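You operate a simulated robot arm through the tools that you are given. There is no shell and no other tool.

Carry out the task below with a simulated robot arm. There is one attempt and no reset: what you move stays moved.

Task
Brush leak fluid on both manifold joints and nip up the nut that bubbles.
Fine: use the blue spanner, leave the sound nut, put brush and spanner back, shut the nitrogen valve. Set down upright: brush. A coat counts when it lies all over at full strength: go over it till it gets no stronger.
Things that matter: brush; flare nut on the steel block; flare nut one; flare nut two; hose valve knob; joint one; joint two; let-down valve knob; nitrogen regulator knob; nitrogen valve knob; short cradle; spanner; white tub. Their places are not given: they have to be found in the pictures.

It is judged by the outcome, as a careful person would: the job done as asked, and still so three seconds after it is handed in. It fails if anything else is knocked over, pushed out of place, dropped, spilled or broken.

Robot
A 7-joint arm with a two-finger parallel gripper, fixed in place. Base frame: the origin is at the foot of the arm, x ahead of it, y to its left, z up; the work surface is at about z = 860. Readings come in mm, rad, newtons and seconds.
With the tool pointing down near the work surface it reaches from about 380 to 900 mm from the base axis. Its first joint turns from -2.007 to 2.007 rad. Payload 3.91 kg.
The tool frame sits at the grasp point between the pads (the TCP): z along the fingers, y along the line on which they close. The tips reach 30 mm beyond it. Largest opening 110 mm; finger width 20, thickness 10; the body of the gripper, 48 by 112 mm, starts 55 mm behind the TCP.
Orientation is told as [roll, pitch, yaw] about the base's x, y, z axes, in that order, counted from this pose: with the fingers straight down and closing along the base's y, the tool's x points along the base's -x, its y along +y and its z along -z.

Tools
- The arm moves only by the tool arm_command. Its arguments are lists of equal length, an entry for each row: "dp": the shift along the tool's x, y, z in units of 100 mm (1.0 is 100 mm), a list of three; "delta_rot": the turn, a rotation vector about the tool's x, y, z in units of 90 degrees (1.0 is 90 degrees), a list of three; "jaw": the opening, from 0 (shut) to 1 (fully open). In form: {"dp": [[x, y, z], ...], "delta_rot": [[rx, ry, rz], ...], "jaw": [jaw, ...]}. A call has 1 to 20 rows; each row is the pose to reach, as a shift and turn from the pose commanded when the call began, along the tool's axes at that moment. A call with a number of a shift or a turn outside -1 to 1 is refused whole. Each row takes 0.2 s and may step no farther than 50 mm and 0.15 rad from the row before; otherwise, or with a gripper value out of range, the whole call is refused. Where a pose cannot be reached the arm comes as near as it can. A force on the tool above 40 N (or 10 N above the force at the start of the call, whichever is more), or a blocked arm, ends the call early, and 0.2 s more pass. Each finger travels about 153 mm/s and halts on what it meets, pressing with about 23 N; the grip force reading is that of the motor and also rises with nothing between the fingers. The clock runs only during rows and for 0.2 s after the last one: add rows that repeat a pose to give the fingers time. It gives the time, the measured TCP pose, the force on the tool (base axes), the opening and the grip force at its end, in the units of the frame above (readings bear some noise), with the torque about the TCP (base axes, N m) and any sound that the robot's microphone picked up.
- Cameras (640 x 400 px; columns grow to the right, rows downward): "scene" is fixed at [218, 648.8, 1580.2]; the picture's right is [-0.72, -0.70, 0.00], its down [-0.48, 0.50, -0.72] and it looks along [0.50, -0.52, -0.69] (base axes); focal length 214 px, centre (320, 200). "wrist" rides on the gripper at [72, 17, -103] in the tool frame; the picture's right is [-0.23, 0.97, 0.00], its down [-0.76, -0.18, -0.62] and it looks along [-0.61, -0.14, 0.78] (tool axes); focal length 222 px, centre (320, 200).
- camera(camera): a new picture of that camera. It takes no simulated time.
- raise_lower(by): slides the trunk up (or, below 0, down) by that many mm; the arm rides with it, the base frame stays. It gives what a move gives, with no picture.
- probe_pixels(camera, pixels): for up to 12 pixels [column, row] of the newest picture of that camera ("zoom" is the newest enlarged one), the place [x, y, z] in the base frame of the surface seen there, good to about 2 mm. It takes no simulated time.
- enlarge(camera, box): a new picture of the part [left, top, right, bottom] of that camera's present view, enlarged. It takes no simulated time.
- finish_job(): hands the job in; it is judged then, once.

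Unless the task says otherwise, let go and move clear before handing in.

The tools are called after "Call:" as a command line: name --argument value ..., lists and objects as JSON in quotes. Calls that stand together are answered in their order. arm_command: Moves the arm, as the interface text tells. Its arguments: {"type":"object","properties":{"dp":{"type":"array"},"delta_rot":{"type":"array"},"jaw":{"type":"array"}},"required":["dp","delta_rot","jaw"]} The other tools are called the same way: raise_lower (by) slides the trunk up or down; camera (camera) takes a picture; probe_pixels (camera, pixels) gives the place of the surface under pixels of a picture; enlarge (camera, box) takes an enlarged picture of a part of a camera's view; finish_job () hands the job in.

At the start:

```text
t: 0.0
tcp_pos: [446.2, 184.3, 1399.5]
orientation: [0.001, 0.0, -0.001]
force: [-0.5, 0.3, -0.6]
moment: [-0.01, 0.01, 0.0]
opening: 110.3
grasp_force: 0.1
trunk travel left (down, up): [-900.0, 90.0]
```

scene: 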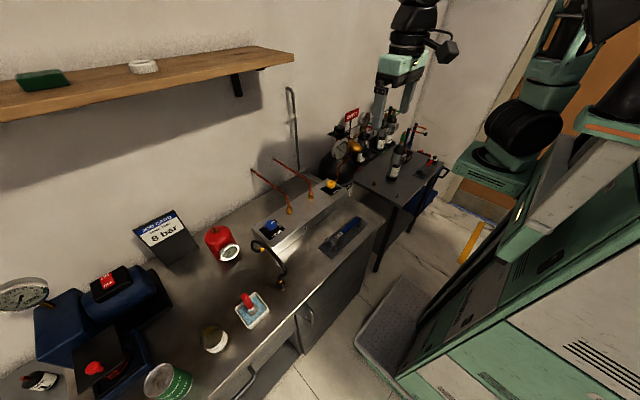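
wrist: 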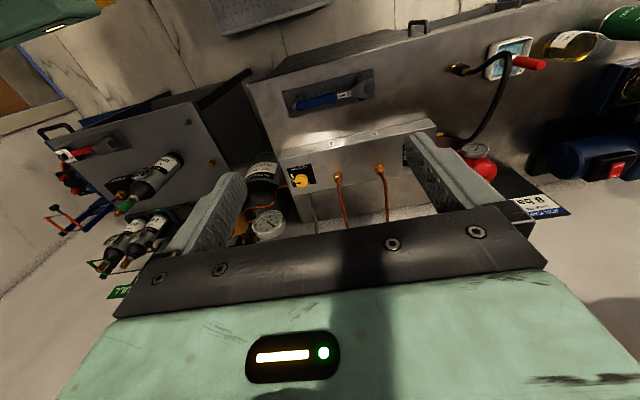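

The scene picture shows the steel block with two copper lines (around pixel 290,195), the blue spanner in a cradle (345,235), and a tub with a red brush (250,308). I'll enlarge these areas before moving.

Call:
enlarge --camera "scene" --box '[220, 140, 400, 260]'

Call:
enlarge --camera "scene" --box '[0, 200, 300, 400]'

Call:
enlarge --camera "scene" --box '[320, 90, 480, 200]'

Call:
enlarge --camera "wrist" --box '[240, 20, 640, 240]'

Call:
enlarge --camera "wrist" --box '[20, 80, 340, 300]'

```text
3.33 times, centred on (310, 200) of scene
```

zoom: 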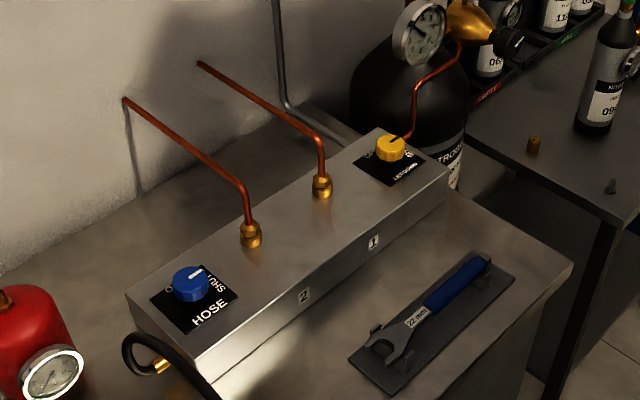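

```text
2.00 times, centred on (150, 300) of scene
```

zoom: 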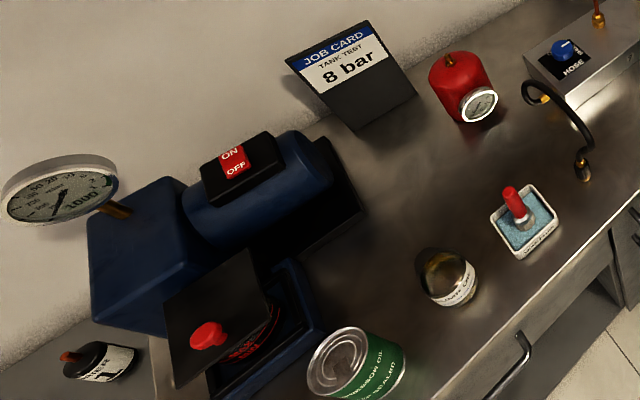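

```text
3.64 times, centred on (400, 145) of scene
```

zoom: 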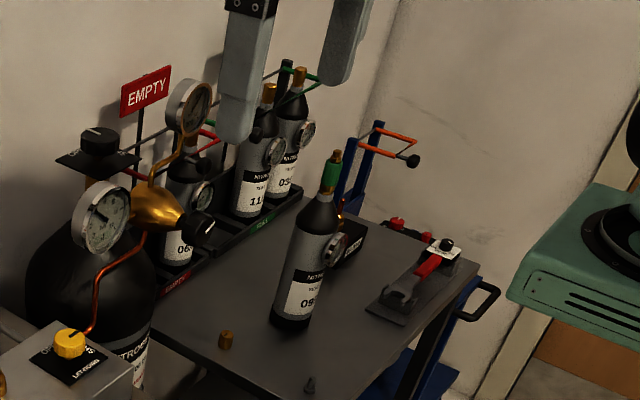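

```text
1.60 times, centred on (440, 130) of wrist
```

zoom: 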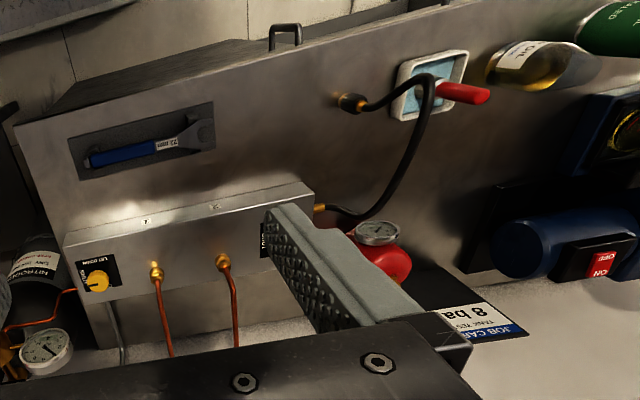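

```text
1.82 times, centred on (180, 190) of wrist
```

zoom: 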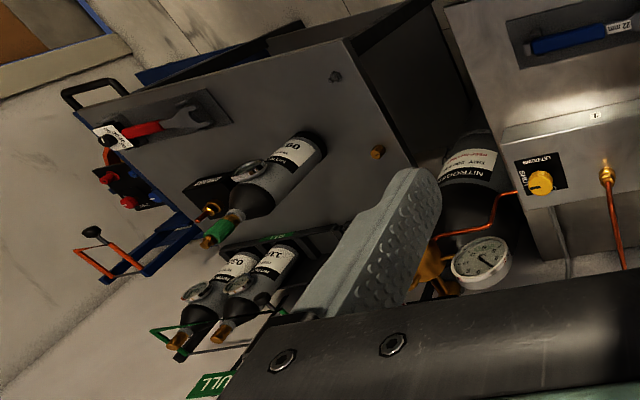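

The manifold (labels 1 and 2), blue 22 mm spanner, brush in tub, and black-capped gas bottle at right are visible. I'll probe the manifold features next.

Call:
enlarge --camera "scene" --box '[220, 140, 400, 260]'

Call:
probe_pixels --camera "zoom" --pixels '[[250, 228], [251, 243], [322, 180], [322, 193], [247, 200], [320, 150], [250, 252], [323, 203], [190, 272], [192, 290], [388, 141], [391, 155]]'

Call:
probe_pixels --camera "zoom" --pixels '[[484, 260], [455, 287], [432, 305], [415, 320], [400, 335], [384, 345], [390, 360], [375, 330], [390, 395], [350, 360], [514, 275], [480, 250]]'

Call:
probe_pixels --camera "zoom" --pixels '[[125, 100], [200, 65], [420, 170], [300, 250], [130, 295], [205, 365], [445, 185], [375, 130], [510, 42], [470, 20], [420, 45], [415, 85]]'

```text
3.33 times, centred on (310, 200) of scene
```

zoom: 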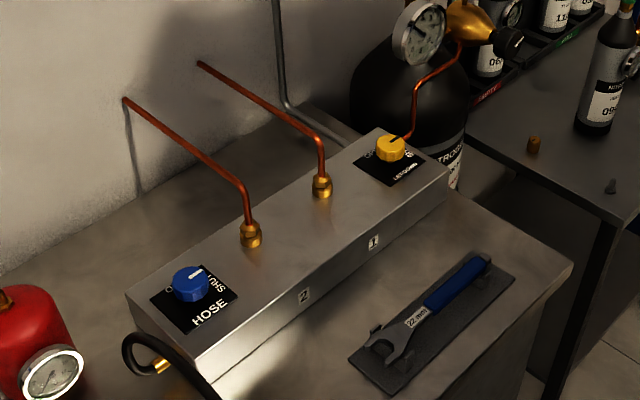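

```text
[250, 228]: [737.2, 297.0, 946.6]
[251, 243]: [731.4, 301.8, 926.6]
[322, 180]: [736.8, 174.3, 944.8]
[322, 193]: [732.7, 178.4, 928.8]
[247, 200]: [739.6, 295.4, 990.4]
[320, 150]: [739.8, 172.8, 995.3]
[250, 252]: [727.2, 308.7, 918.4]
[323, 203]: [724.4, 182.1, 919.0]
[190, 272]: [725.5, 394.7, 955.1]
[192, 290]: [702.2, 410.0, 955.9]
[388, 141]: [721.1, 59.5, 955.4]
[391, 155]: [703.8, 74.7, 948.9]
```

```text
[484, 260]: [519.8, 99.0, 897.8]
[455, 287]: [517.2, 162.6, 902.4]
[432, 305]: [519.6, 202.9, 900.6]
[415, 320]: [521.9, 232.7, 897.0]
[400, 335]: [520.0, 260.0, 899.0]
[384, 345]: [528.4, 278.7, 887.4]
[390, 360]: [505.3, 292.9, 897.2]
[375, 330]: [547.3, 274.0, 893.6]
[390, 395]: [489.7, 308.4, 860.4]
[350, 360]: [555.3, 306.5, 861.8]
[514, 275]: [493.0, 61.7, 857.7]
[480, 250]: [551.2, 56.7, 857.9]
```

```text
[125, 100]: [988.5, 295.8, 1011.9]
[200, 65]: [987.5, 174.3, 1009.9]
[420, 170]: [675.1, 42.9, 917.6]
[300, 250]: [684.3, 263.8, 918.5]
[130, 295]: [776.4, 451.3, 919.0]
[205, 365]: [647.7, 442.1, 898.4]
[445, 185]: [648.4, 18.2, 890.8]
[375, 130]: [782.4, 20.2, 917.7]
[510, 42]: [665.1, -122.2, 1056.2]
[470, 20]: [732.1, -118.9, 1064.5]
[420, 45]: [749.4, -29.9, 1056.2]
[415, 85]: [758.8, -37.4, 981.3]
```

Manifold block top is z≈918, with nuts at about (738,297) and (738,175). The blue spanner lies along y at x≈520. Next I'll probe the nitrogen bottle area and the tub/brush.

Call:
enlarge --camera "scene" --box '[320, 100, 400, 150]'

Call:
probe_pixels --camera "zoom" --pixels '[[170, 210], [200, 205], [140, 230], [235, 240], [300, 50], [230, 80], [100, 260], [390, 270], [450, 290], [480, 280], [180, 330], [230, 120]]'

Call:
enlarge --camera "scene" --box '[200, 270, 300, 350]'

Call:
probe_pixels --camera "zoom" --pixels '[[290, 160], [300, 190], [320, 215], [315, 240], [240, 230], [300, 340], [420, 250], [370, 180], [400, 230], [330, 300], [280, 300], [270, 250]]'

```text
8.00 times, centred on (360, 125) of scene
```

zoom: 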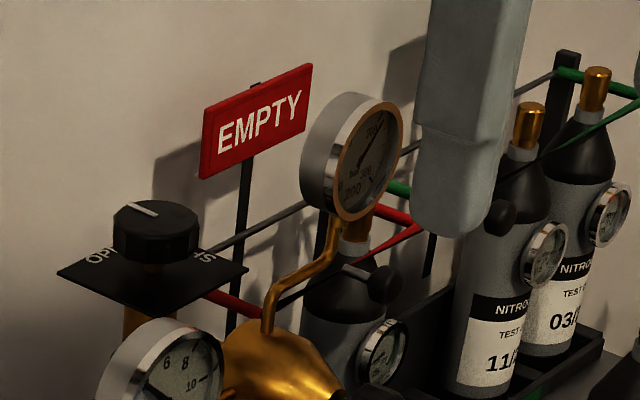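

```text
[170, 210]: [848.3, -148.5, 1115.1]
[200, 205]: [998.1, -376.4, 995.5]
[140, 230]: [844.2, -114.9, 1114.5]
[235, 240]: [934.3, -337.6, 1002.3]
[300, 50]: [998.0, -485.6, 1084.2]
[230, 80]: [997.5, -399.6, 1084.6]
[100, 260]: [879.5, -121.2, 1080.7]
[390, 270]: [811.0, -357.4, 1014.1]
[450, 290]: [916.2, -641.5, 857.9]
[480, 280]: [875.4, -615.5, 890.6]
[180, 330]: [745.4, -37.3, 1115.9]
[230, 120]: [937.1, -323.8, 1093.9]
```

```text
5.00 times, centred on (250, 310) of scene
```

zoom: 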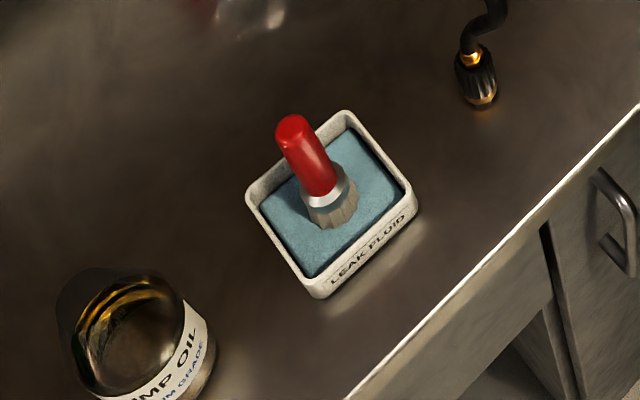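

```text
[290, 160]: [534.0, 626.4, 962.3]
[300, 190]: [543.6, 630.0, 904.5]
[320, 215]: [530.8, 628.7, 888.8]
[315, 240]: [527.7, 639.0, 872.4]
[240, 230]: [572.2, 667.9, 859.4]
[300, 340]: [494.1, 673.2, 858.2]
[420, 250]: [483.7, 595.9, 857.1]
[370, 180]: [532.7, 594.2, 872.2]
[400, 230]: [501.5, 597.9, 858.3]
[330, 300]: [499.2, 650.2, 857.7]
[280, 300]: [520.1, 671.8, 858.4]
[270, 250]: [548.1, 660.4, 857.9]
```

The brush stands upright in the tub at about (534,629), with its top at z≈970. A black knob on an OPEN/SHUT plate near (845,-130,1112) looks like the nitrogen valve. I'll move the wrist camera there for a better look.

Call:
arm_command --dp '[[-0.25, -0.25, 0], [-0.5, -0.5, 0], [-0.75, -0.75, 0], [-1, -1, 0]]' --delta_rot '[[0, 0, 0], [0, 0, 0], [0, 0, 0], [0, 0, 0]]' --jaw '[1, 1, 1, 1]'

Call:
arm_command --dp '[[-0.25, -0.25, 0.25], [-0.5, -0.5, 0.5], [-0.75, -0.75, 0.75], [-1, -1, 0.9]]' --delta_rot '[[0, 0, 0], [0, 0, 0], [0, 0, 0], [0, 0, 0]]' --jaw '[1, 1, 1, 1]'

Call:
camera --camera "wrist"

Call:
camera --camera "scene"

```text
t: 1.0
tcp_pos: [543.8, 82.5, 1400.8]
orientation: [0.0, 0.0, 0.002]
force: [-0.3, 0.3, -0.4]
moment: [-0.01, -0.01, -0.02]
opening: 109.9
grasp_force: 0.0
trunk travel left (down, up): [-900.0, 90.0]
```

```text
t: 2.0
tcp_pos: [645.5, -14.8, 1309.0]
orientation: [0.0, 0.0, 0.0]
force: [-0.4, 0.2, 0.4]
moment: [0.01, -0.02, -0.02]
opening: 109.9
grasp_force: 0.1
trunk travel left (down, up): [-900.0, 90.0]
```

```text
taken
```

wrist: 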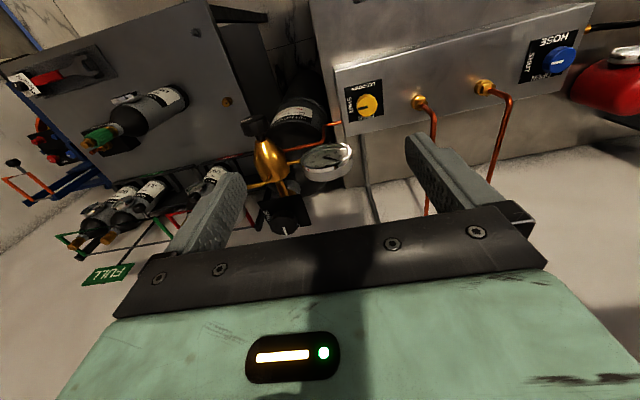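

```text
taken
```

scene: 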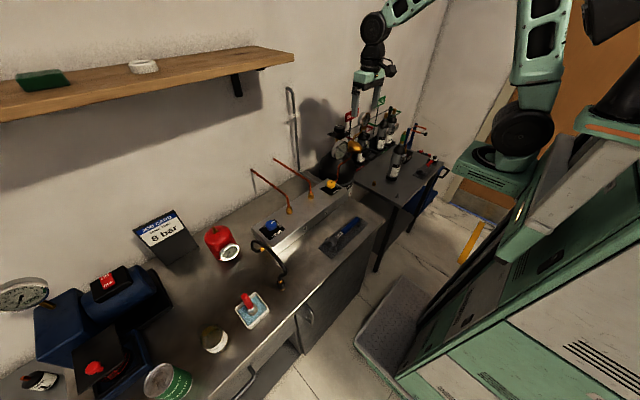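

The wrist view shows the nitrogen knob at about (288,215), and the block's yellow and blue knobs at (368,104) and (558,60). I'll enlarge them to read their positions.

Call:
enlarge --camera "wrist" --box '[320, 30, 600, 130]'

Call:
enlarge --camera "wrist" --box '[240, 110, 360, 240]'

Call:
probe_pixels --camera "zoom" --pixels '[[300, 360], [255, 360], [340, 345], [300, 385], [260, 330], [250, 190], [280, 200], [230, 100], [320, 100], [400, 150], [500, 30], [400, 230]]'

Call:
enlarge --camera "scene" --box '[320, 110, 380, 150]'

```text
2.29 times, centred on (460, 80) of wrist
```

zoom: 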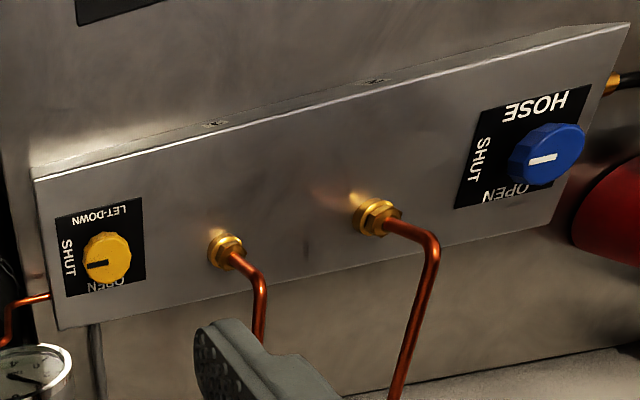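

```text
3.08 times, centred on (300, 175) of wrist
```

zoom: 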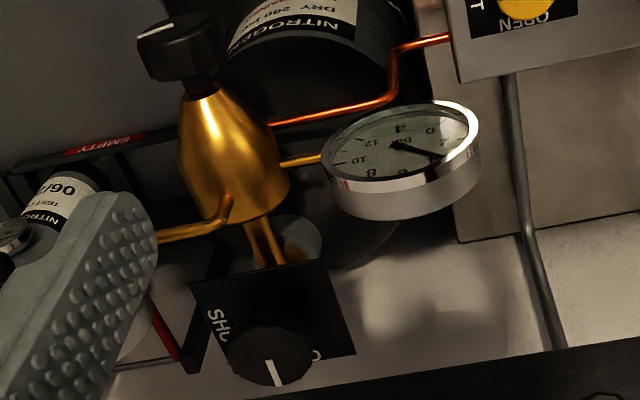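

```text
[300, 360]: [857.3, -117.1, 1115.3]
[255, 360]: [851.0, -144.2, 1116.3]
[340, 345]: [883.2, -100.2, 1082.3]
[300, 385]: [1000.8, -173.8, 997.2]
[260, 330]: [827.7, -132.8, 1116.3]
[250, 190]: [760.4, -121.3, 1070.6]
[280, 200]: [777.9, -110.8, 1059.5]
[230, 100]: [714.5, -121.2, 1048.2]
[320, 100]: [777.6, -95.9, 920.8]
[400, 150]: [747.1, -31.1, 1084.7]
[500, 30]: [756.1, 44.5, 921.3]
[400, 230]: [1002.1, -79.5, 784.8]
```

```text
10.00 times, centred on (350, 130) of scene
```

zoom: 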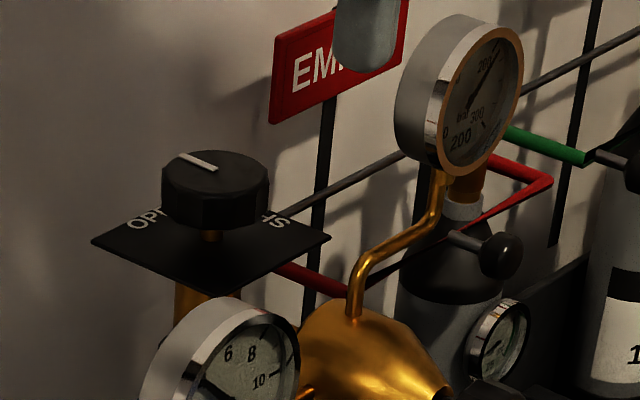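

The readouts show let-down SHUT, hose SHUT and nitrogen OPEN (its mark points +x, with SHUT on the -y side, so shutting is 90° clockwise). I'll take a close look at the joints on the way to the brush.

Call:
arm_command --dp '[[0.1, 0.25, 0.2], [0.2, 0.5, 0.4], [0.3, 0.75, 0.6], [0.4, 1, 0.8]]' --delta_rot '[[0, 0, 0], [0, 0, 0], [0, 0, 0], [0, 0, 0]]' --jaw '[1, 1, 1, 1]'

Call:
arm_command --dp '[[0.0, 0.3, 0.2], [0.0, 0.6, 0.4], [0.0, 0.8, 0.5], [0.0, 1, 0.6]]' --delta_rot '[[0, 0, 0], [0, 0, 0], [0, 0, 0], [0, 0, 0]]' --jaw '[1, 1, 1, 1]'

Call:
camera --camera "wrist"

```text
t: 3.0
tcp_pos: [603.7, 83.3, 1230.8]
orientation: [0.0, 0.0, 0.0]
force: [-0.8, 0.4, 0.6]
moment: [0.0, 0.0, 0.0]
opening: 110.0
grasp_force: 0.0
trunk travel left (down, up): [-900.0, 90.0]
```

```text
t: 4.0
tcp_pos: [604.4, 183.0, 1169.5]
orientation: [-0.002, 0.0, 0.0]
force: [-0.6, -0.2, -0.5]
moment: [0.01, -0.02, 0.01]
opening: 109.9
grasp_force: 0.1
trunk travel left (down, up): [-900.0, 90.0]
```

```text
taken
```

wrist: 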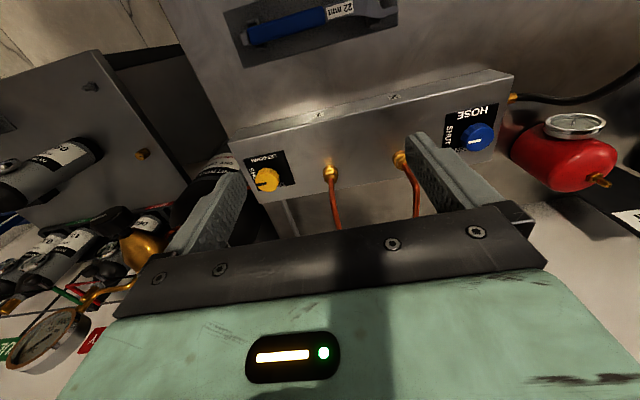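

Call:
enlarge --camera "wrist" --box '[290, 140, 430, 227]'

Call:
probe_pixels --camera "zoom" --pixels '[[180, 130], [182, 150], [165, 150], [200, 150], [180, 170], [190, 190], [500, 75], [510, 95], [490, 95], [200, 230], [213, 330], [225, 380]]'

Call:
enlarge --camera "wrist" --box '[220, 0, 400, 80]'

```text
4.57 times, centred on (360, 184) of wrist
```

zoom: 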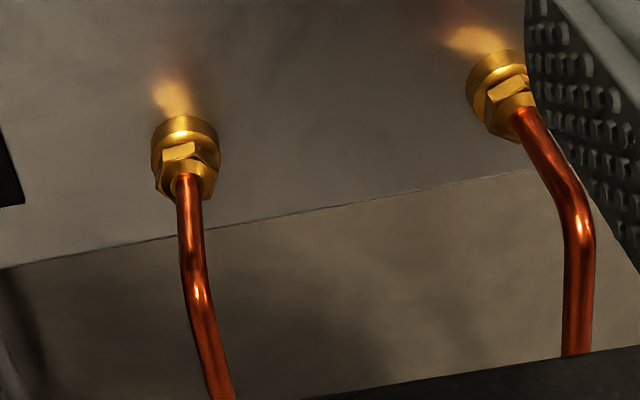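

```text
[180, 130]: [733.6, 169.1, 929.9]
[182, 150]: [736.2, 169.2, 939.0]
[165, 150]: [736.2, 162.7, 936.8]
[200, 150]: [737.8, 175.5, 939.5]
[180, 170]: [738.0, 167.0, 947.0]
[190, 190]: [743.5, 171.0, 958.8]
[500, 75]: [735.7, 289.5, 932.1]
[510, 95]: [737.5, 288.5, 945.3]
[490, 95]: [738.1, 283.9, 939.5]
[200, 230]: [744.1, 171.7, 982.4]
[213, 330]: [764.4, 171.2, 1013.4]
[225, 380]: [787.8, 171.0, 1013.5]
```

```text
3.56 times, centred on (310, 40) of wrist
```

zoom: 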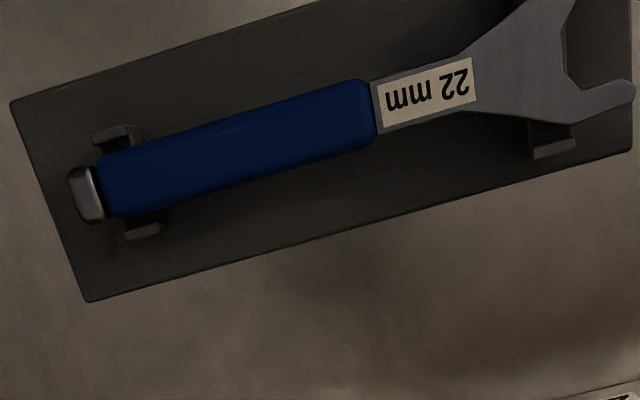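

Each joint has a round brass seat (z≈918–932), a hex nut (z≈932–950) and a pipe on its axis at about (749,172) / (749,295). Now I'll move above the brush.

Call:
arm_command --dp '[[0.1, 0.33, 0], [0.2, 0.66, 0], [0.3, 1, 0]]' --delta_rot '[[0, 0, 0], [0, 0, 0], [0, 0, 0]]' --jaw '[1, 1, 1]'

Call:
arm_command --dp '[[0.1, 0.33, 0], [0.2, 0.66, 0], [0.3, 1, 0]]' --delta_rot '[[0, 0, 0], [0, 0, 0], [0, 0, 0]]' --jaw '[1, 1, 1]'

Call:
arm_command --dp '[[0.1, 0.33, 0], [0.2, 0.66, 0], [0.3, 1, 0]]' --delta_rot '[[0, 0, 0], [0, 0, 0], [0, 0, 0]]' --jaw '[1, 1, 1]'

Call:
arm_command --dp '[[0.2, 0.33, 0.1], [0.4, 0.66, 0.2], [0.6, 1, 0.3]]' --delta_rot '[[0, 0, 0], [0, 0, 0], [0, 0, 0]]' --jaw '[1, 1, 1]'

Call:
camera --camera "wrist"

Call:
camera --camera "scene"

```text
t: 4.8
tcp_pos: [575.0, 282.5, 1170.3]
orientation: [0.0, -0.001, 0.0]
force: [0.8, -0.1, 0.4]
moment: [0.06, 0.02, 0.04]
opening: 109.9
grasp_force: 0.1
trunk travel left (down, up): [-900.0, 90.0]
```

```text
t: 5.6
tcp_pos: [545.4, 382.6, 1168.0]
orientation: [-0.001, 0.0, -0.001]
force: [0.2, -0.8, 0.8]
moment: [0.01, 0.04, -0.01]
opening: 110.0
grasp_force: 0.0
trunk travel left (down, up): [-900.0, 90.0]
```

```text
t: 6.4
tcp_pos: [515.4, 484.9, 1171.0]
orientation: [0.0, -0.001, 0.0]
force: [0.9, -0.7, 0.7]
moment: [0.05, 0.01, 0.01]
opening: 110.2
grasp_force: 0.1
trunk travel left (down, up): [-900.0, 90.0]
```

```text
t: 7.2
tcp_pos: [463.6, 560.7, 1145.4]
orientation: [-0.003, 0.0, -0.001]
force: [0.6, 0.5, -0.5]
moment: [0.0, 0.02, 0.04]
opening: 110.2
grasp_force: 0.0
out of reach, approached as far as the arm can: row 3
trunk travel left (down, up): [-900.0, 90.0]
```

```text
taken
```

wrist: 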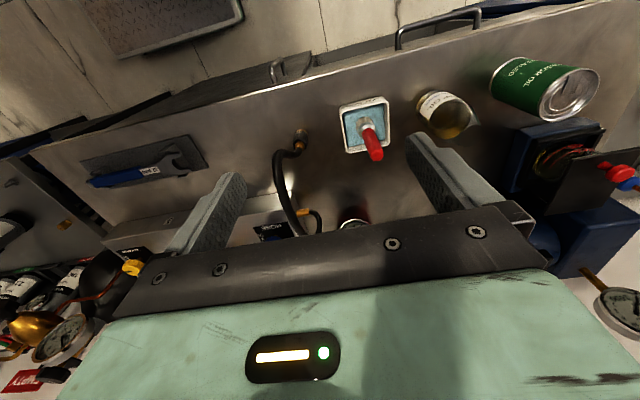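

```text
taken
```

scene: 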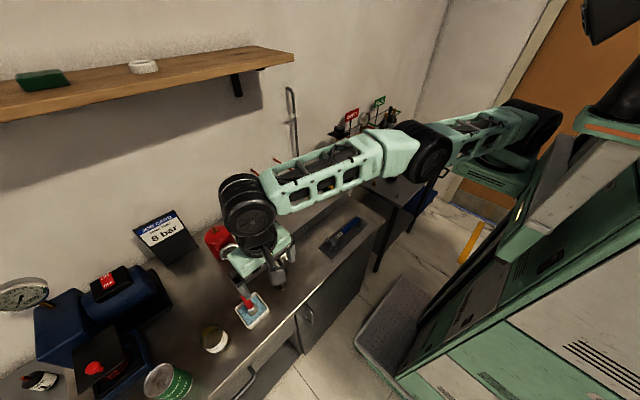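

The move along y stopped at about y=560 (out of reach at this height). I'll check the brush and go lower, since reach is specified near the work surface.

Call:
enlarge --camera "wrist" --box '[320, 80, 420, 180]'

Call:
probe_pixels --camera "zoom" --pixels '[[340, 310], [320, 250], [315, 220], [305, 185], [305, 165], [240, 110], [400, 80], [430, 220], [245, 280], [300, 90], [345, 290], [295, 150]]'

Call:
arm_command --dp '[[0, 0, 0.25], [0, 0, 0.5], [0, 0, 0.75], [0, 0, 0.9]]' --delta_rot '[[0, 0, 0], [0, 0, 0], [0, 0, 0], [0, 0, 0]]' --jaw '[1, 1, 1, 1]'

```text
4.00 times, centred on (370, 130) of wrist
```

zoom: 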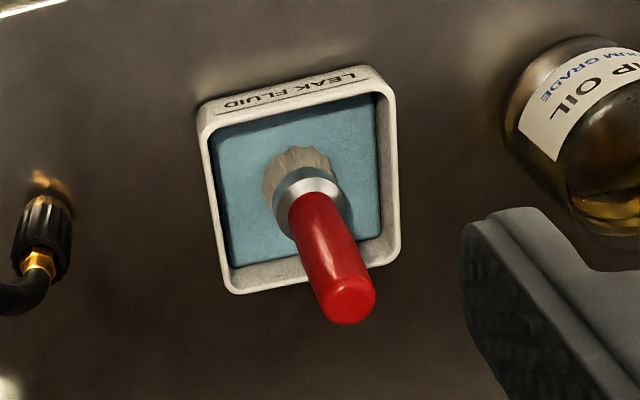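

```text
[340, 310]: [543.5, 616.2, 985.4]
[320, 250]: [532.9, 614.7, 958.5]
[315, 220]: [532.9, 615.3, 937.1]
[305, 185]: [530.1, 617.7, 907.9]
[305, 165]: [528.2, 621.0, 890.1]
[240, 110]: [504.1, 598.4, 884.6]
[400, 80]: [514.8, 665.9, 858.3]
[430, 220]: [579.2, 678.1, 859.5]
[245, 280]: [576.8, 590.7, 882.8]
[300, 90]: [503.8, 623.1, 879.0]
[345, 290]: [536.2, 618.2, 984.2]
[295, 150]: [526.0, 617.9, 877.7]
```

```text
t: 8.2
tcp_pos: [462.3, 559.7, 1053.9]
orientation: [-0.001, -0.001, 0.001]
force: [0.4, -1.0, 0.1]
moment: [0.01, 0.0, -0.02]
opening: 109.9
grasp_force: 0.1
trunk travel left (down, up): [-900.0, 90.0]
```

The brush axis is at about (541,619): handle z≈915–985, ferrule below that. I'll move over it at z≈1054.

Call:
arm_command --dp '[[-0.2, 0.15, 0], [-0.4, 0.3, 0], [-0.6, 0.45, 0], [-0.79, 0.595, 0]]' --delta_rot '[[0, 0, 0], [0, 0, 0], [0, 0, 0], [0, 0, 0]]' --jaw '[1, 1, 1, 1]'

Call:
camera --camera "wrist"

Call:
camera --camera "scene"

```text
t: 9.2
tcp_pos: [504.1, 543.5, 1058.9]
orientation: [-0.002, 0.001, 0.0]
force: [0.3, 0.5, -0.6]
moment: [0.01, 0.01, 0.02]
opening: 110.1
grasp_force: 0.2
out of reach, approached as far as the arm can: row 1, 2, 3, 4
trunk travel left (down, up): [-900.0, 90.0]
```

```text
taken
```

wrist: 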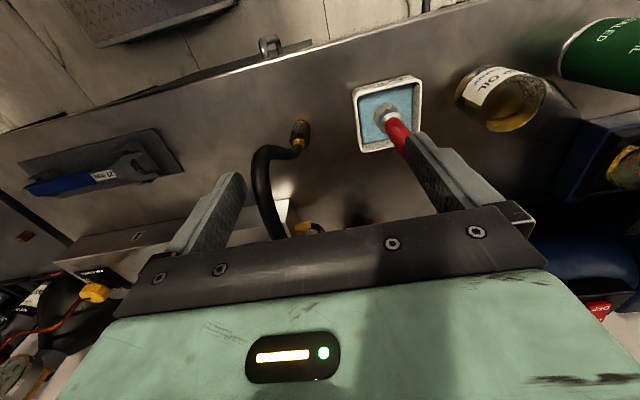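

```text
taken
```

scene: 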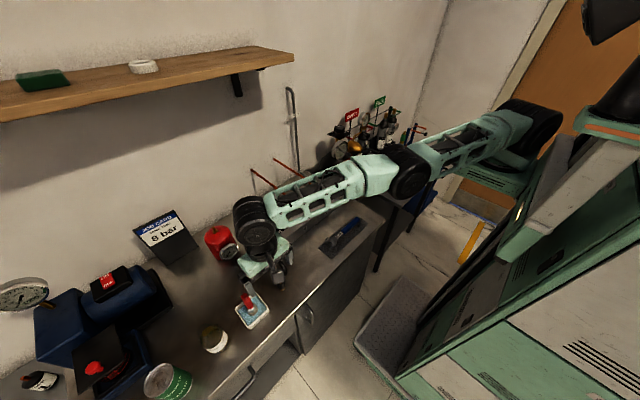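

The arm is nearly stretched out from a high shoulder. I'll probe the shoulder's height to choose a trunk setting.

Call:
probe_pixels --camera "scene" --pixels '[[530, 115], [548, 140], [500, 165], [410, 180], [420, 150], [255, 215], [260, 235], [478, 130], [352, 170], [500, 200]]'

```text
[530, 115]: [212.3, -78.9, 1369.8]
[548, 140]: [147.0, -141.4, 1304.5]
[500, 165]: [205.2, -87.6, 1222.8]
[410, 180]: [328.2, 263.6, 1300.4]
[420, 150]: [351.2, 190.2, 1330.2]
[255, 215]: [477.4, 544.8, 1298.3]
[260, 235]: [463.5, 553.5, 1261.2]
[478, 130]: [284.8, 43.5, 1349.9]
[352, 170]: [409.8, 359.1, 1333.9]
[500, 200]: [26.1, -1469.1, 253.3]
```

Call:
probe_pixels --camera "scene" --pixels '[[620, 90], [600, 30], [585, 140], [560, 160], [520, 190], [480, 170], [600, 170], [630, 250], [540, 60], [560, 120], [500, 110], [450, 145]]'

Call:
enlarge --camera "scene" --box '[220, 0, 640, 300]'

```text
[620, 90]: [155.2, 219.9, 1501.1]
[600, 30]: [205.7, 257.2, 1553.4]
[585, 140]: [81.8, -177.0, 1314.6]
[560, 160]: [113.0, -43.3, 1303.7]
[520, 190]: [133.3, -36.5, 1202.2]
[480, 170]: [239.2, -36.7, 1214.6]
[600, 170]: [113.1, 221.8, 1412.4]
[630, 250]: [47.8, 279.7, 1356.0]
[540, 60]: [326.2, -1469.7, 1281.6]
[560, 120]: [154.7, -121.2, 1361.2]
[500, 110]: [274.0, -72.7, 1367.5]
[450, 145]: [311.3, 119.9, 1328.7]
```

```text
1.33 times, centred on (430, 150) of scene
```

zoom: 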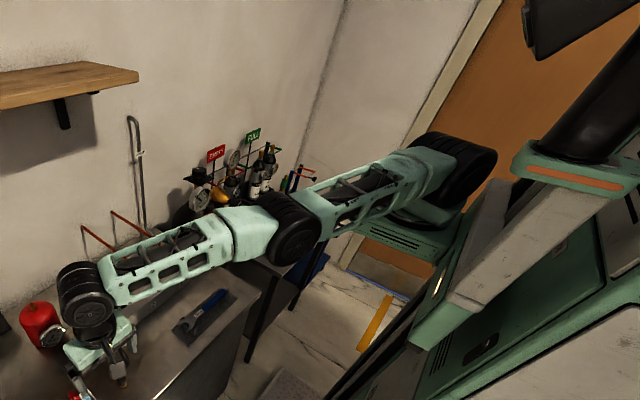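

The arm's first axis appears to be near (190,-100), so straight-down reach there ends about 715 mm out and the brush is about 800 mm out. I'll pull back and up, lower the trunk, and turn and tilt the tool outwards to reach it.

Call:
arm_command --dp '[[0.15, -0.18, -0.2], [0.3, -0.36, -0.4], [0.45, -0.54, -0.6], [0.6, -0.72, -0.8], [0.74, -0.9, -1.0]]' --delta_rot '[[0, 0, 0], [0, 0, 0], [0, 0, 0], [0, 0, 0], [0, 0, 0]]' --jaw '[1, 1, 1, 1, 1]'

Call:
arm_command --dp '[[0, 0, -0.2], [0, 0, -0.4], [0, 0, -0.6], [0, 0, -0.6], [0, 0, -0.6], [0, 0, -0.6], [0, 0, -0.6], [0, 0, -0.6]]' --delta_rot '[[0, 0, -0.09], [0, 0, -0.18], [0, 0, -0.27], [0, 0, -0.36], [0, 0, -0.45], [0, 0, -0.54], [0, 0, -0.63], [0, 0, -0.71]]' --jaw '[1, 1, 1, 1, 1, 1, 1, 1]'

```text
t: 10.4
tcp_pos: [469.6, 554.7, 1169.3]
orientation: [-0.002, 0.001, -0.001]
force: [-0.1, 1.2, -0.4]
moment: [-0.01, 0.02, 0.0]
opening: 110.1
grasp_force: 0.2
out of reach, approached as far as the arm can: row 1, 2, 3, 4, 5
trunk travel left (down, up): [-900.0, 90.0]
```

```text
t: 12.2
tcp_pos: [466.0, 551.8, 1226.0]
orientation: [0.0, 0.0, 1.118]
force: [-0.1, 0.1, -0.8]
moment: [-0.03, -0.01, -0.01]
opening: 110.2
grasp_force: 0.2
out of reach, approached as far as the arm can: row 3, 4, 5, 6, 7, 8
trunk travel left (down, up): [-900.0, 90.0]
```

The yaw worked (1.118 rad) and the arm is still at its reach edge. I'll pull inward along tool x before lowering the trunk.

Call:
arm_command --dp '[[0.3, 0, 0], [0.6, 0, 0], [0.9, 0, 0], [0.9, 0, 0]]' --delta_rot '[[0, 0, 0], [0, 0, 0], [0, 0, 0], [0, 0, 0]]' --jaw '[1, 1, 1, 1]'

```text
t: 13.2
tcp_pos: [427.0, 470.4, 1229.0]
orientation: [0.0, -0.001, 1.117]
force: [0.1, 0.8, 0.2]
moment: [0.01, 0.0, -0.03]
opening: 110.2
grasp_force: 0.1
trunk travel left (down, up): [-900.0, 90.0]
```

The arm is back in reach at (427,470,1229). Next I'll tilt the fingers outward by 28° and lower the trunk 130 mm.

Call:
arm_command --dp '[[0, 0, 0], [0, 0, 0], [0, 0, 0], [0, 0, 0]]' --delta_rot '[[0, -0.078, 0], [0, -0.156, 0], [0, -0.234, 0], [0, -0.311, 0]]' --jaw '[1, 1, 1, 1]'

Call:
raise_lower --by -130

Call:
camera --camera "wrist"

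Call:
camera --camera "scene"

```text
t: 14.2
tcp_pos: [426.9, 470.9, 1226.6]
orientation: [0.001, -0.491, 1.115]
force: [0.6, 0.8, -0.6]
moment: [-0.03, 0.05, 0.0]
opening: 110.0
grasp_force: 0.0
trunk travel left (down, up): [-900.0, 90.0]
```

```text
t: 15.8
tcp_pos: [425.8, 472.0, 1099.0]
orientation: [-0.001, -0.489, 1.117]
force: [0.4, -0.2, 0.9]
moment: [-0.04, 0.03, -0.02]
opening: 110.0
grasp_force: 0.0
trunk travel left (down, up): [-770.0, 220.0]
```

```text
taken
```

wrist: 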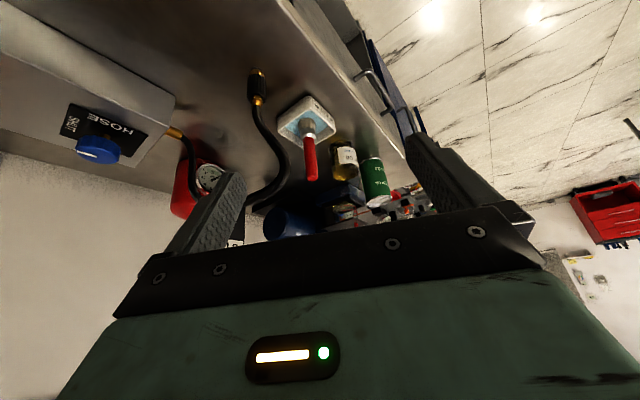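

```text
taken
```

scene: 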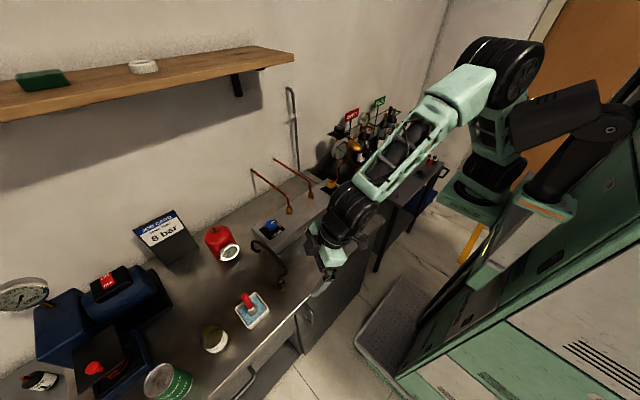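

The view shows the brush at (310,155) in the wrist picture. I'll refine its position before approaching.

Call:
enlarge --camera "wrist" --box '[270, 85, 350, 195]'

Call:
probe_pixels --camera "zoom" --pixels '[[322, 335], [325, 300], [322, 260], [320, 230], [304, 300], [342, 300], [320, 195], [320, 170], [298, 190], [340, 190], [315, 345], [320, 150]]'

```text
3.64 times, centred on (310, 140) of wrist
```

zoom: 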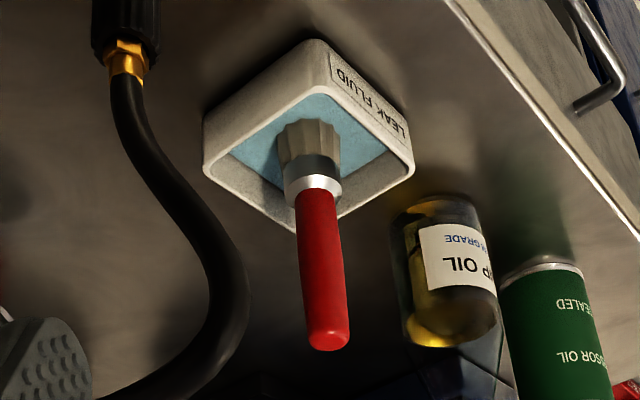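

```text
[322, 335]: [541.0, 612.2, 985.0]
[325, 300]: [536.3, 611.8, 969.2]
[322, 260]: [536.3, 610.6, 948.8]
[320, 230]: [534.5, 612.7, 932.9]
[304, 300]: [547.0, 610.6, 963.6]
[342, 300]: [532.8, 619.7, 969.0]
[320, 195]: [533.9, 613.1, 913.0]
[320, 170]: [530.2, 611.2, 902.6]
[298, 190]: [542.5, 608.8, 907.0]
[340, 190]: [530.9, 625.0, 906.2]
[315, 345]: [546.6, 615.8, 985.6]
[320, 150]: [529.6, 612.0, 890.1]
```

Call:
camera --camera "wrist"

Call:
probe_pixels --camera "wrist" --pixels '[[258, 75], [258, 110], [270, 130], [283, 155], [280, 180], [262, 197], [250, 203], [205, 180], [345, 160], [375, 175], [173, 133], [300, 220]]'

```text
taken
```

wrist: 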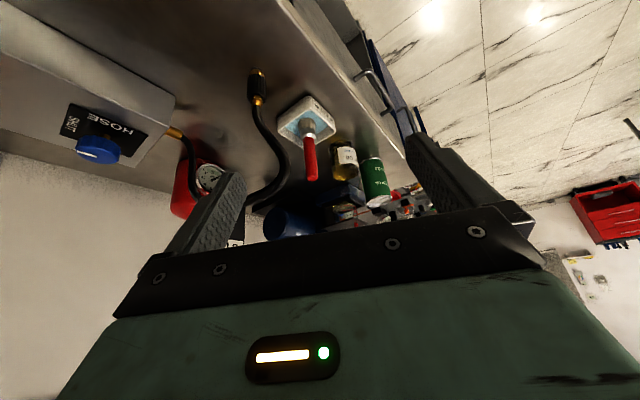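

```text
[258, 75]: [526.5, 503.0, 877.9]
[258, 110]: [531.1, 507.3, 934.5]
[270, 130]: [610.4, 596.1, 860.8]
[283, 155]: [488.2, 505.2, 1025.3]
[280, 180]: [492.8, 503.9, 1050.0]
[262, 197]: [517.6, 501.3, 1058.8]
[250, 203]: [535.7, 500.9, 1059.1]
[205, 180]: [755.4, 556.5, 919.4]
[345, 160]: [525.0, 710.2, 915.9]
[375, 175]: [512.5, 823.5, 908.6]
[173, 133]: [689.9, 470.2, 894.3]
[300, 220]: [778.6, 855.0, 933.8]
```

The hose arches up to z≈1060 around (490–640, 505), so I must pass above it and keep the wrist camera away. I'll rise, then change to yaw≈35° with tilt≈33°.

Call:
arm_command --dp '[[-0.14, 0, -0.265], [-0.28, 0, -0.53], [-0.42, 0, -0.795], [-0.42, 0, -0.795], [-0.42, 0, -0.795]]' --delta_rot '[[0.03, 0, 0.056], [0.06, 0, 0.113], [0.09, 0, 0.17], [0.12, 0, 0.227], [0.151, 0, 0.2845]]' --jaw '[1, 1, 1, 1, 0.7]'

Call:
arm_command --dp '[[0, 0, 0], [0, 0, 0]]' --delta_rot '[[0, -0.0555, 0], [0, -0.0555, 0]]' --jaw '[0.65, 0.65]'

```text
t: 17.2
tcp_pos: [503.4, 438.7, 1188.5]
orientation: [-0.004, -0.494, 0.475]
force: [1.3, 1.4, -0.3]
moment: [0.02, 0.0, -0.03]
opening: 76.9
grasp_force: 0.0
trunk travel left (down, up): [-770.0, 220.0]
stopped in row 5: the arm was blocked; the commanded pose is now the measured one
```

```text
t: 18.0
tcp_pos: [530.4, 424.2, 1191.6]
orientation: [-0.007, -0.588, 0.426]
force: [-0.4, -0.2, -0.3]
moment: [0.02, -0.04, 0.02]
opening: 71.8
grasp_force: 0.1
trunk travel left (down, up): [-770.0, 220.0]
stopped in row 2: the arm was blocked; the commanded pose is now the measured one
```

The arm reports being blocked with no force, and it has drifted. I'll look at the pictures before going on.

Call:
camera --camera "scene"

Call:
camera --camera "wrist"

```text
taken
```

scene: 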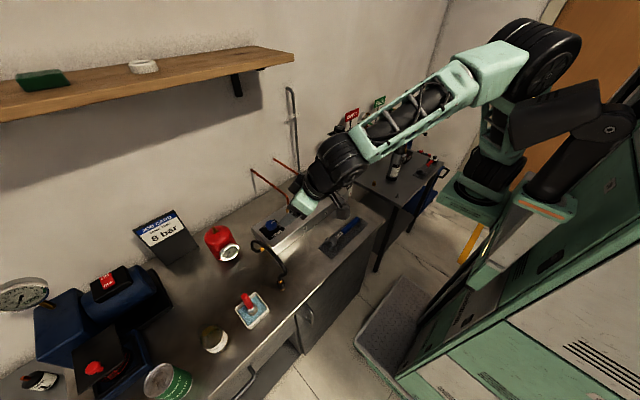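

```text
taken
```

wrist: 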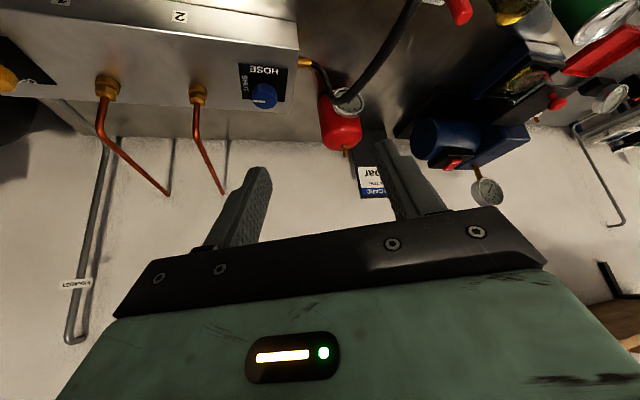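

The upper arm was probably meeting the robot's own torso. I'll go to the brush side by extending outward, correcting yaw as I go.

Call:
arm_command --dp '[[-0.127, 0.297, 0.085], [-0.255, 0.593, 0.17], [-0.382, 0.89, 0.254]]' --delta_rot '[[0, 0, 0], [-0.03, 0, -0.05], [-0.0654, 0, -0.098]]' --jaw '[0.65, 0.65, 0.65]'

```text
t: 18.8
tcp_pos: [527.9, 527.5, 1189.5]
orientation: [-0.005, -0.585, 0.625]
force: [0.6, 0.1, 0.1]
moment: [0.02, 0.0, -0.01]
opening: 71.7
grasp_force: 0.0
trunk travel left (down, up): [-770.0, 220.0]
```

Clear now, with tilt 0.585 and yaw 0.625. Next I'll move over the brush at high z.

Call:
arm_command --dp '[[-0.142, 0.226, 0.174], [-0.284, 0.451, 0.348], [-0.426, 0.677, 0.522]]' --delta_rot '[[0, 0, 0], [0, 0, 0], [0, 0, 0]]' --jaw '[0.65, 0.65, 0.65]'

Call:
camera --camera "wrist"

Call:
camera --camera "scene"

```text
t: 19.6
tcp_pos: [544.8, 613.1, 1170.3]
orientation: [-0.005, -0.587, 0.619]
force: [-0.8, -0.9, 1.2]
moment: [-0.01, 0.03, -0.01]
opening: 71.7
grasp_force: 0.1
out of reach, approached as far as the arm can: row 3
trunk travel left (down, up): [-770.0, 220.0]
```

```text
taken
```

wrist: 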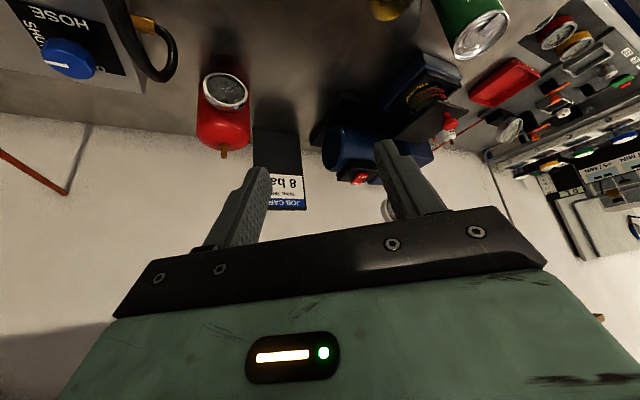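

```text
taken
```

scene: 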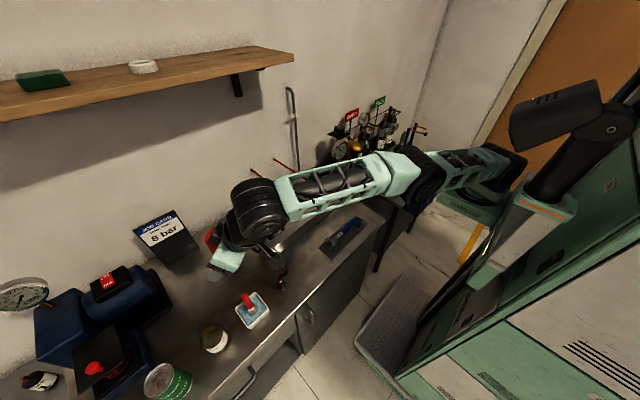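

I'm near the spot above the brush at z=1170. I'll descend to z≈1070, where reach improves, then recheck the position.

Call:
arm_command --dp '[[0.18, 0.027, 0.28], [0.36, 0.054, 0.56], [0.549, 0.082, 0.836], [0.549, 0.082, 0.836]]' --delta_rot '[[0, 0, 0], [0, 0, 0], [0, 0, 0], [0, 0, 0]]' --jaw '[0.65, 0.65, 0.65, 0.65]'

Call:
camera --camera "wrist"

Call:
camera --camera "scene"

```text
t: 20.6
tcp_pos: [539.4, 622.3, 1071.4]
orientation: [-0.004, -0.589, 0.618]
force: [1.1, -0.8, -0.2]
moment: [0.03, 0.0, 0.02]
opening: 71.7
grasp_force: 0.1
trunk travel left (down, up): [-770.0, 220.0]
```

```text
taken
```

wrist: 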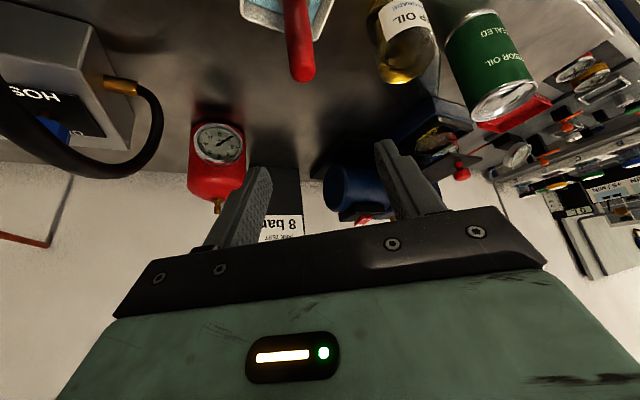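

```text
taken
```

scene: 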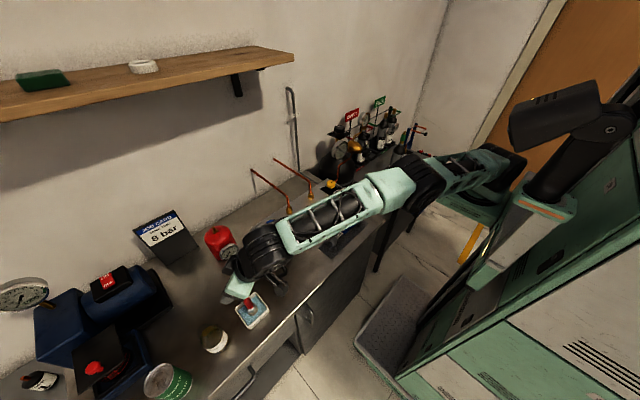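

The brush handle top is now at about (302,72) in the wrist picture. I'll probe it to line up.

Call:
probe_pixels --camera "wrist" --pixels '[[302, 72], [300, 60], [298, 45], [296, 30], [290, 50], [308, 50], [295, 15], [302, 79], [360, 30], [20, 110], [130, 160], [152, 110]]'

```text
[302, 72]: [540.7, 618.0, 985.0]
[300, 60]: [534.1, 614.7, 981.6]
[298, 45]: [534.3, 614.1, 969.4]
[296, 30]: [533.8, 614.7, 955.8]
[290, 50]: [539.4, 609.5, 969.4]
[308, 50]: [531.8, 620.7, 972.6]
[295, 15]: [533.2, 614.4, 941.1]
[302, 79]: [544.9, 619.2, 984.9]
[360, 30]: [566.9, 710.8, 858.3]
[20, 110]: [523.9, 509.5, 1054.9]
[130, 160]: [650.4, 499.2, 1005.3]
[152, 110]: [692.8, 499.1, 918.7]
```

The brush axis is at about (541,619.5). I'll descend around it in two stages, then close.

Call:
arm_command --dp '[[0.13, -0.01, 0.2], [0.26, -0.02, 0.39], [0.397, -0.032, 0.588]]' --delta_rot '[[0, 0, 0], [0, 0, 0], [0, 0, 0]]' --jaw '[0.65, 0.65, 0.65]'

Call:
camera --camera "wrist"

Call:
enlarge --camera "scene" --box '[200, 200, 340, 340]'

```text
t: 21.4
tcp_pos: [540.5, 617.4, 1000.1]
orientation: [-0.006, -0.589, 0.618]
force: [0.0, -0.3, 0.0]
moment: [-0.04, 0.01, -0.02]
opening: 71.6
grasp_force: 0.0
trunk travel left (down, up): [-770.0, 220.0]
```

```text
taken
```

wrist: 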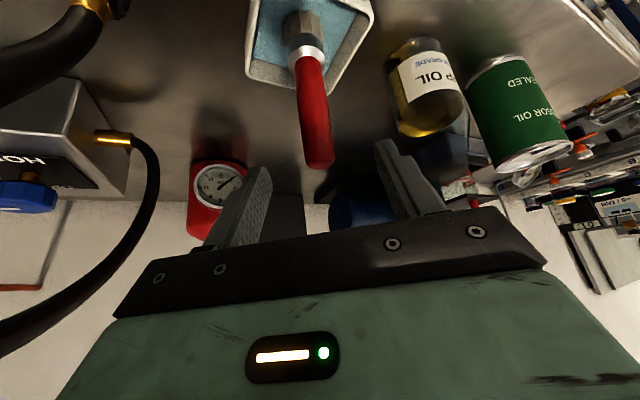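

```text
2.86 times, centred on (270, 270) of scene
```

zoom: 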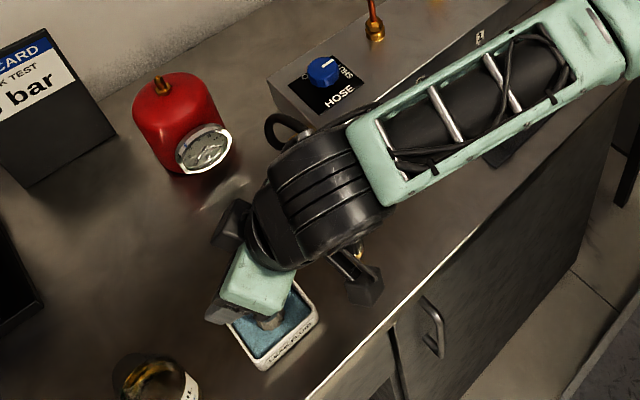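

Call:
probe_pixels --camera "zoom" --pixels '[[365, 290], [340, 260], [310, 260], [380, 230], [400, 200], [300, 150], [285, 120], [330, 120], [240, 220], [360, 253]]'

Call:
probe_pixels --camera "wrist" --pixels '[[5, 85], [60, 40], [100, 15], [5, 340], [60, 300], [110, 250], [150, 180], [316, 160], [312, 120], [308, 80]]'

```text
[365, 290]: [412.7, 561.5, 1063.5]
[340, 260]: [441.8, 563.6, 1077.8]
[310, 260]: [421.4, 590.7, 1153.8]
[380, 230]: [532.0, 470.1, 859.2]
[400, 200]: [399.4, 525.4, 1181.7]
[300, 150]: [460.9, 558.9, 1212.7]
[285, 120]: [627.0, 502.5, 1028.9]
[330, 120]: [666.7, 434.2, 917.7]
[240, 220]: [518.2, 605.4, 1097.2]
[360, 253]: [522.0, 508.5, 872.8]
```

```text
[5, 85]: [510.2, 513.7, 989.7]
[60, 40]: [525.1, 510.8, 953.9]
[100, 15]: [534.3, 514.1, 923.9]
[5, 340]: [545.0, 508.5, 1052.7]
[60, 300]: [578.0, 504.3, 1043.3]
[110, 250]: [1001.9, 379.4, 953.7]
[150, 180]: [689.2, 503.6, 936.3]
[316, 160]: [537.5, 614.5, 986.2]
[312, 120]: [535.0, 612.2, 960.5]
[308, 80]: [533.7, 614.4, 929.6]
```

The hose is well clear of the wrist. I'll make the final descent to z≈962, then close on the handle.

Call:
arm_command --dp '[[0.1, 0.007, 0.16], [0.198, 0.014, 0.325], [0.198, 0.014, 0.325]]' --delta_rot '[[0, 0, 0], [0, 0, 0], [0, 0, 0]]' --jaw '[0.65, 0.65, 0.65]'

Call:
camera --camera "wrist"

```text
t: 22.2
tcp_pos: [541.5, 620.4, 962.0]
orientation: [-0.006, -0.589, 0.618]
force: [0.0, -0.6, 0.2]
moment: [-0.01, 0.02, 0.0]
opening: 71.3
grasp_force: 0.0
trunk travel left (down, up): [-770.0, 220.0]
```

```text
taken
```

wrist: 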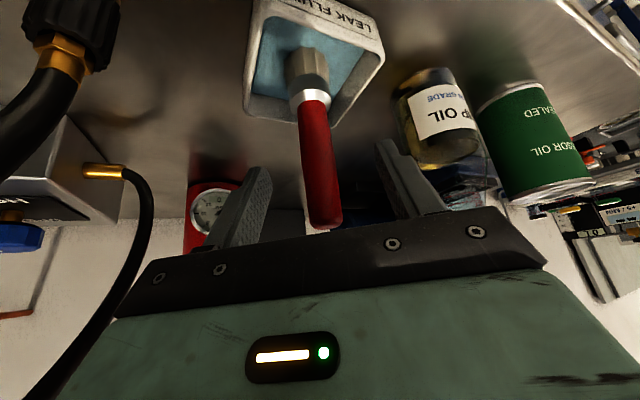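

The handle is centred between the fingers, so I'll close on it.

Call:
arm_command --dp '[[0, 0, 0], [0, 0, 0], [0, 0, 0], [0, 0, 0]]' --delta_rot '[[0, 0, 0], [0, 0, 0], [0, 0, 0], [0, 0, 0]]' --jaw '[0.4, 0.2, 0, 0]'

Call:
camera --camera "wrist"

```text
t: 23.2
tcp_pos: [541.4, 620.7, 962.4]
orientation: [-0.006, -0.588, 0.617]
force: [-0.1, 0.1, -0.4]
moment: [-0.02, -0.02, 0.01]
opening: 18.4
grasp_force: 23.1
trunk travel left (down, up): [-770.0, 220.0]
```

```text
taken
```

wrist: 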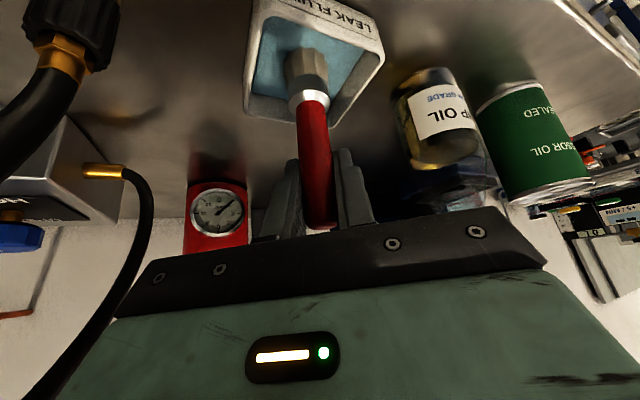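

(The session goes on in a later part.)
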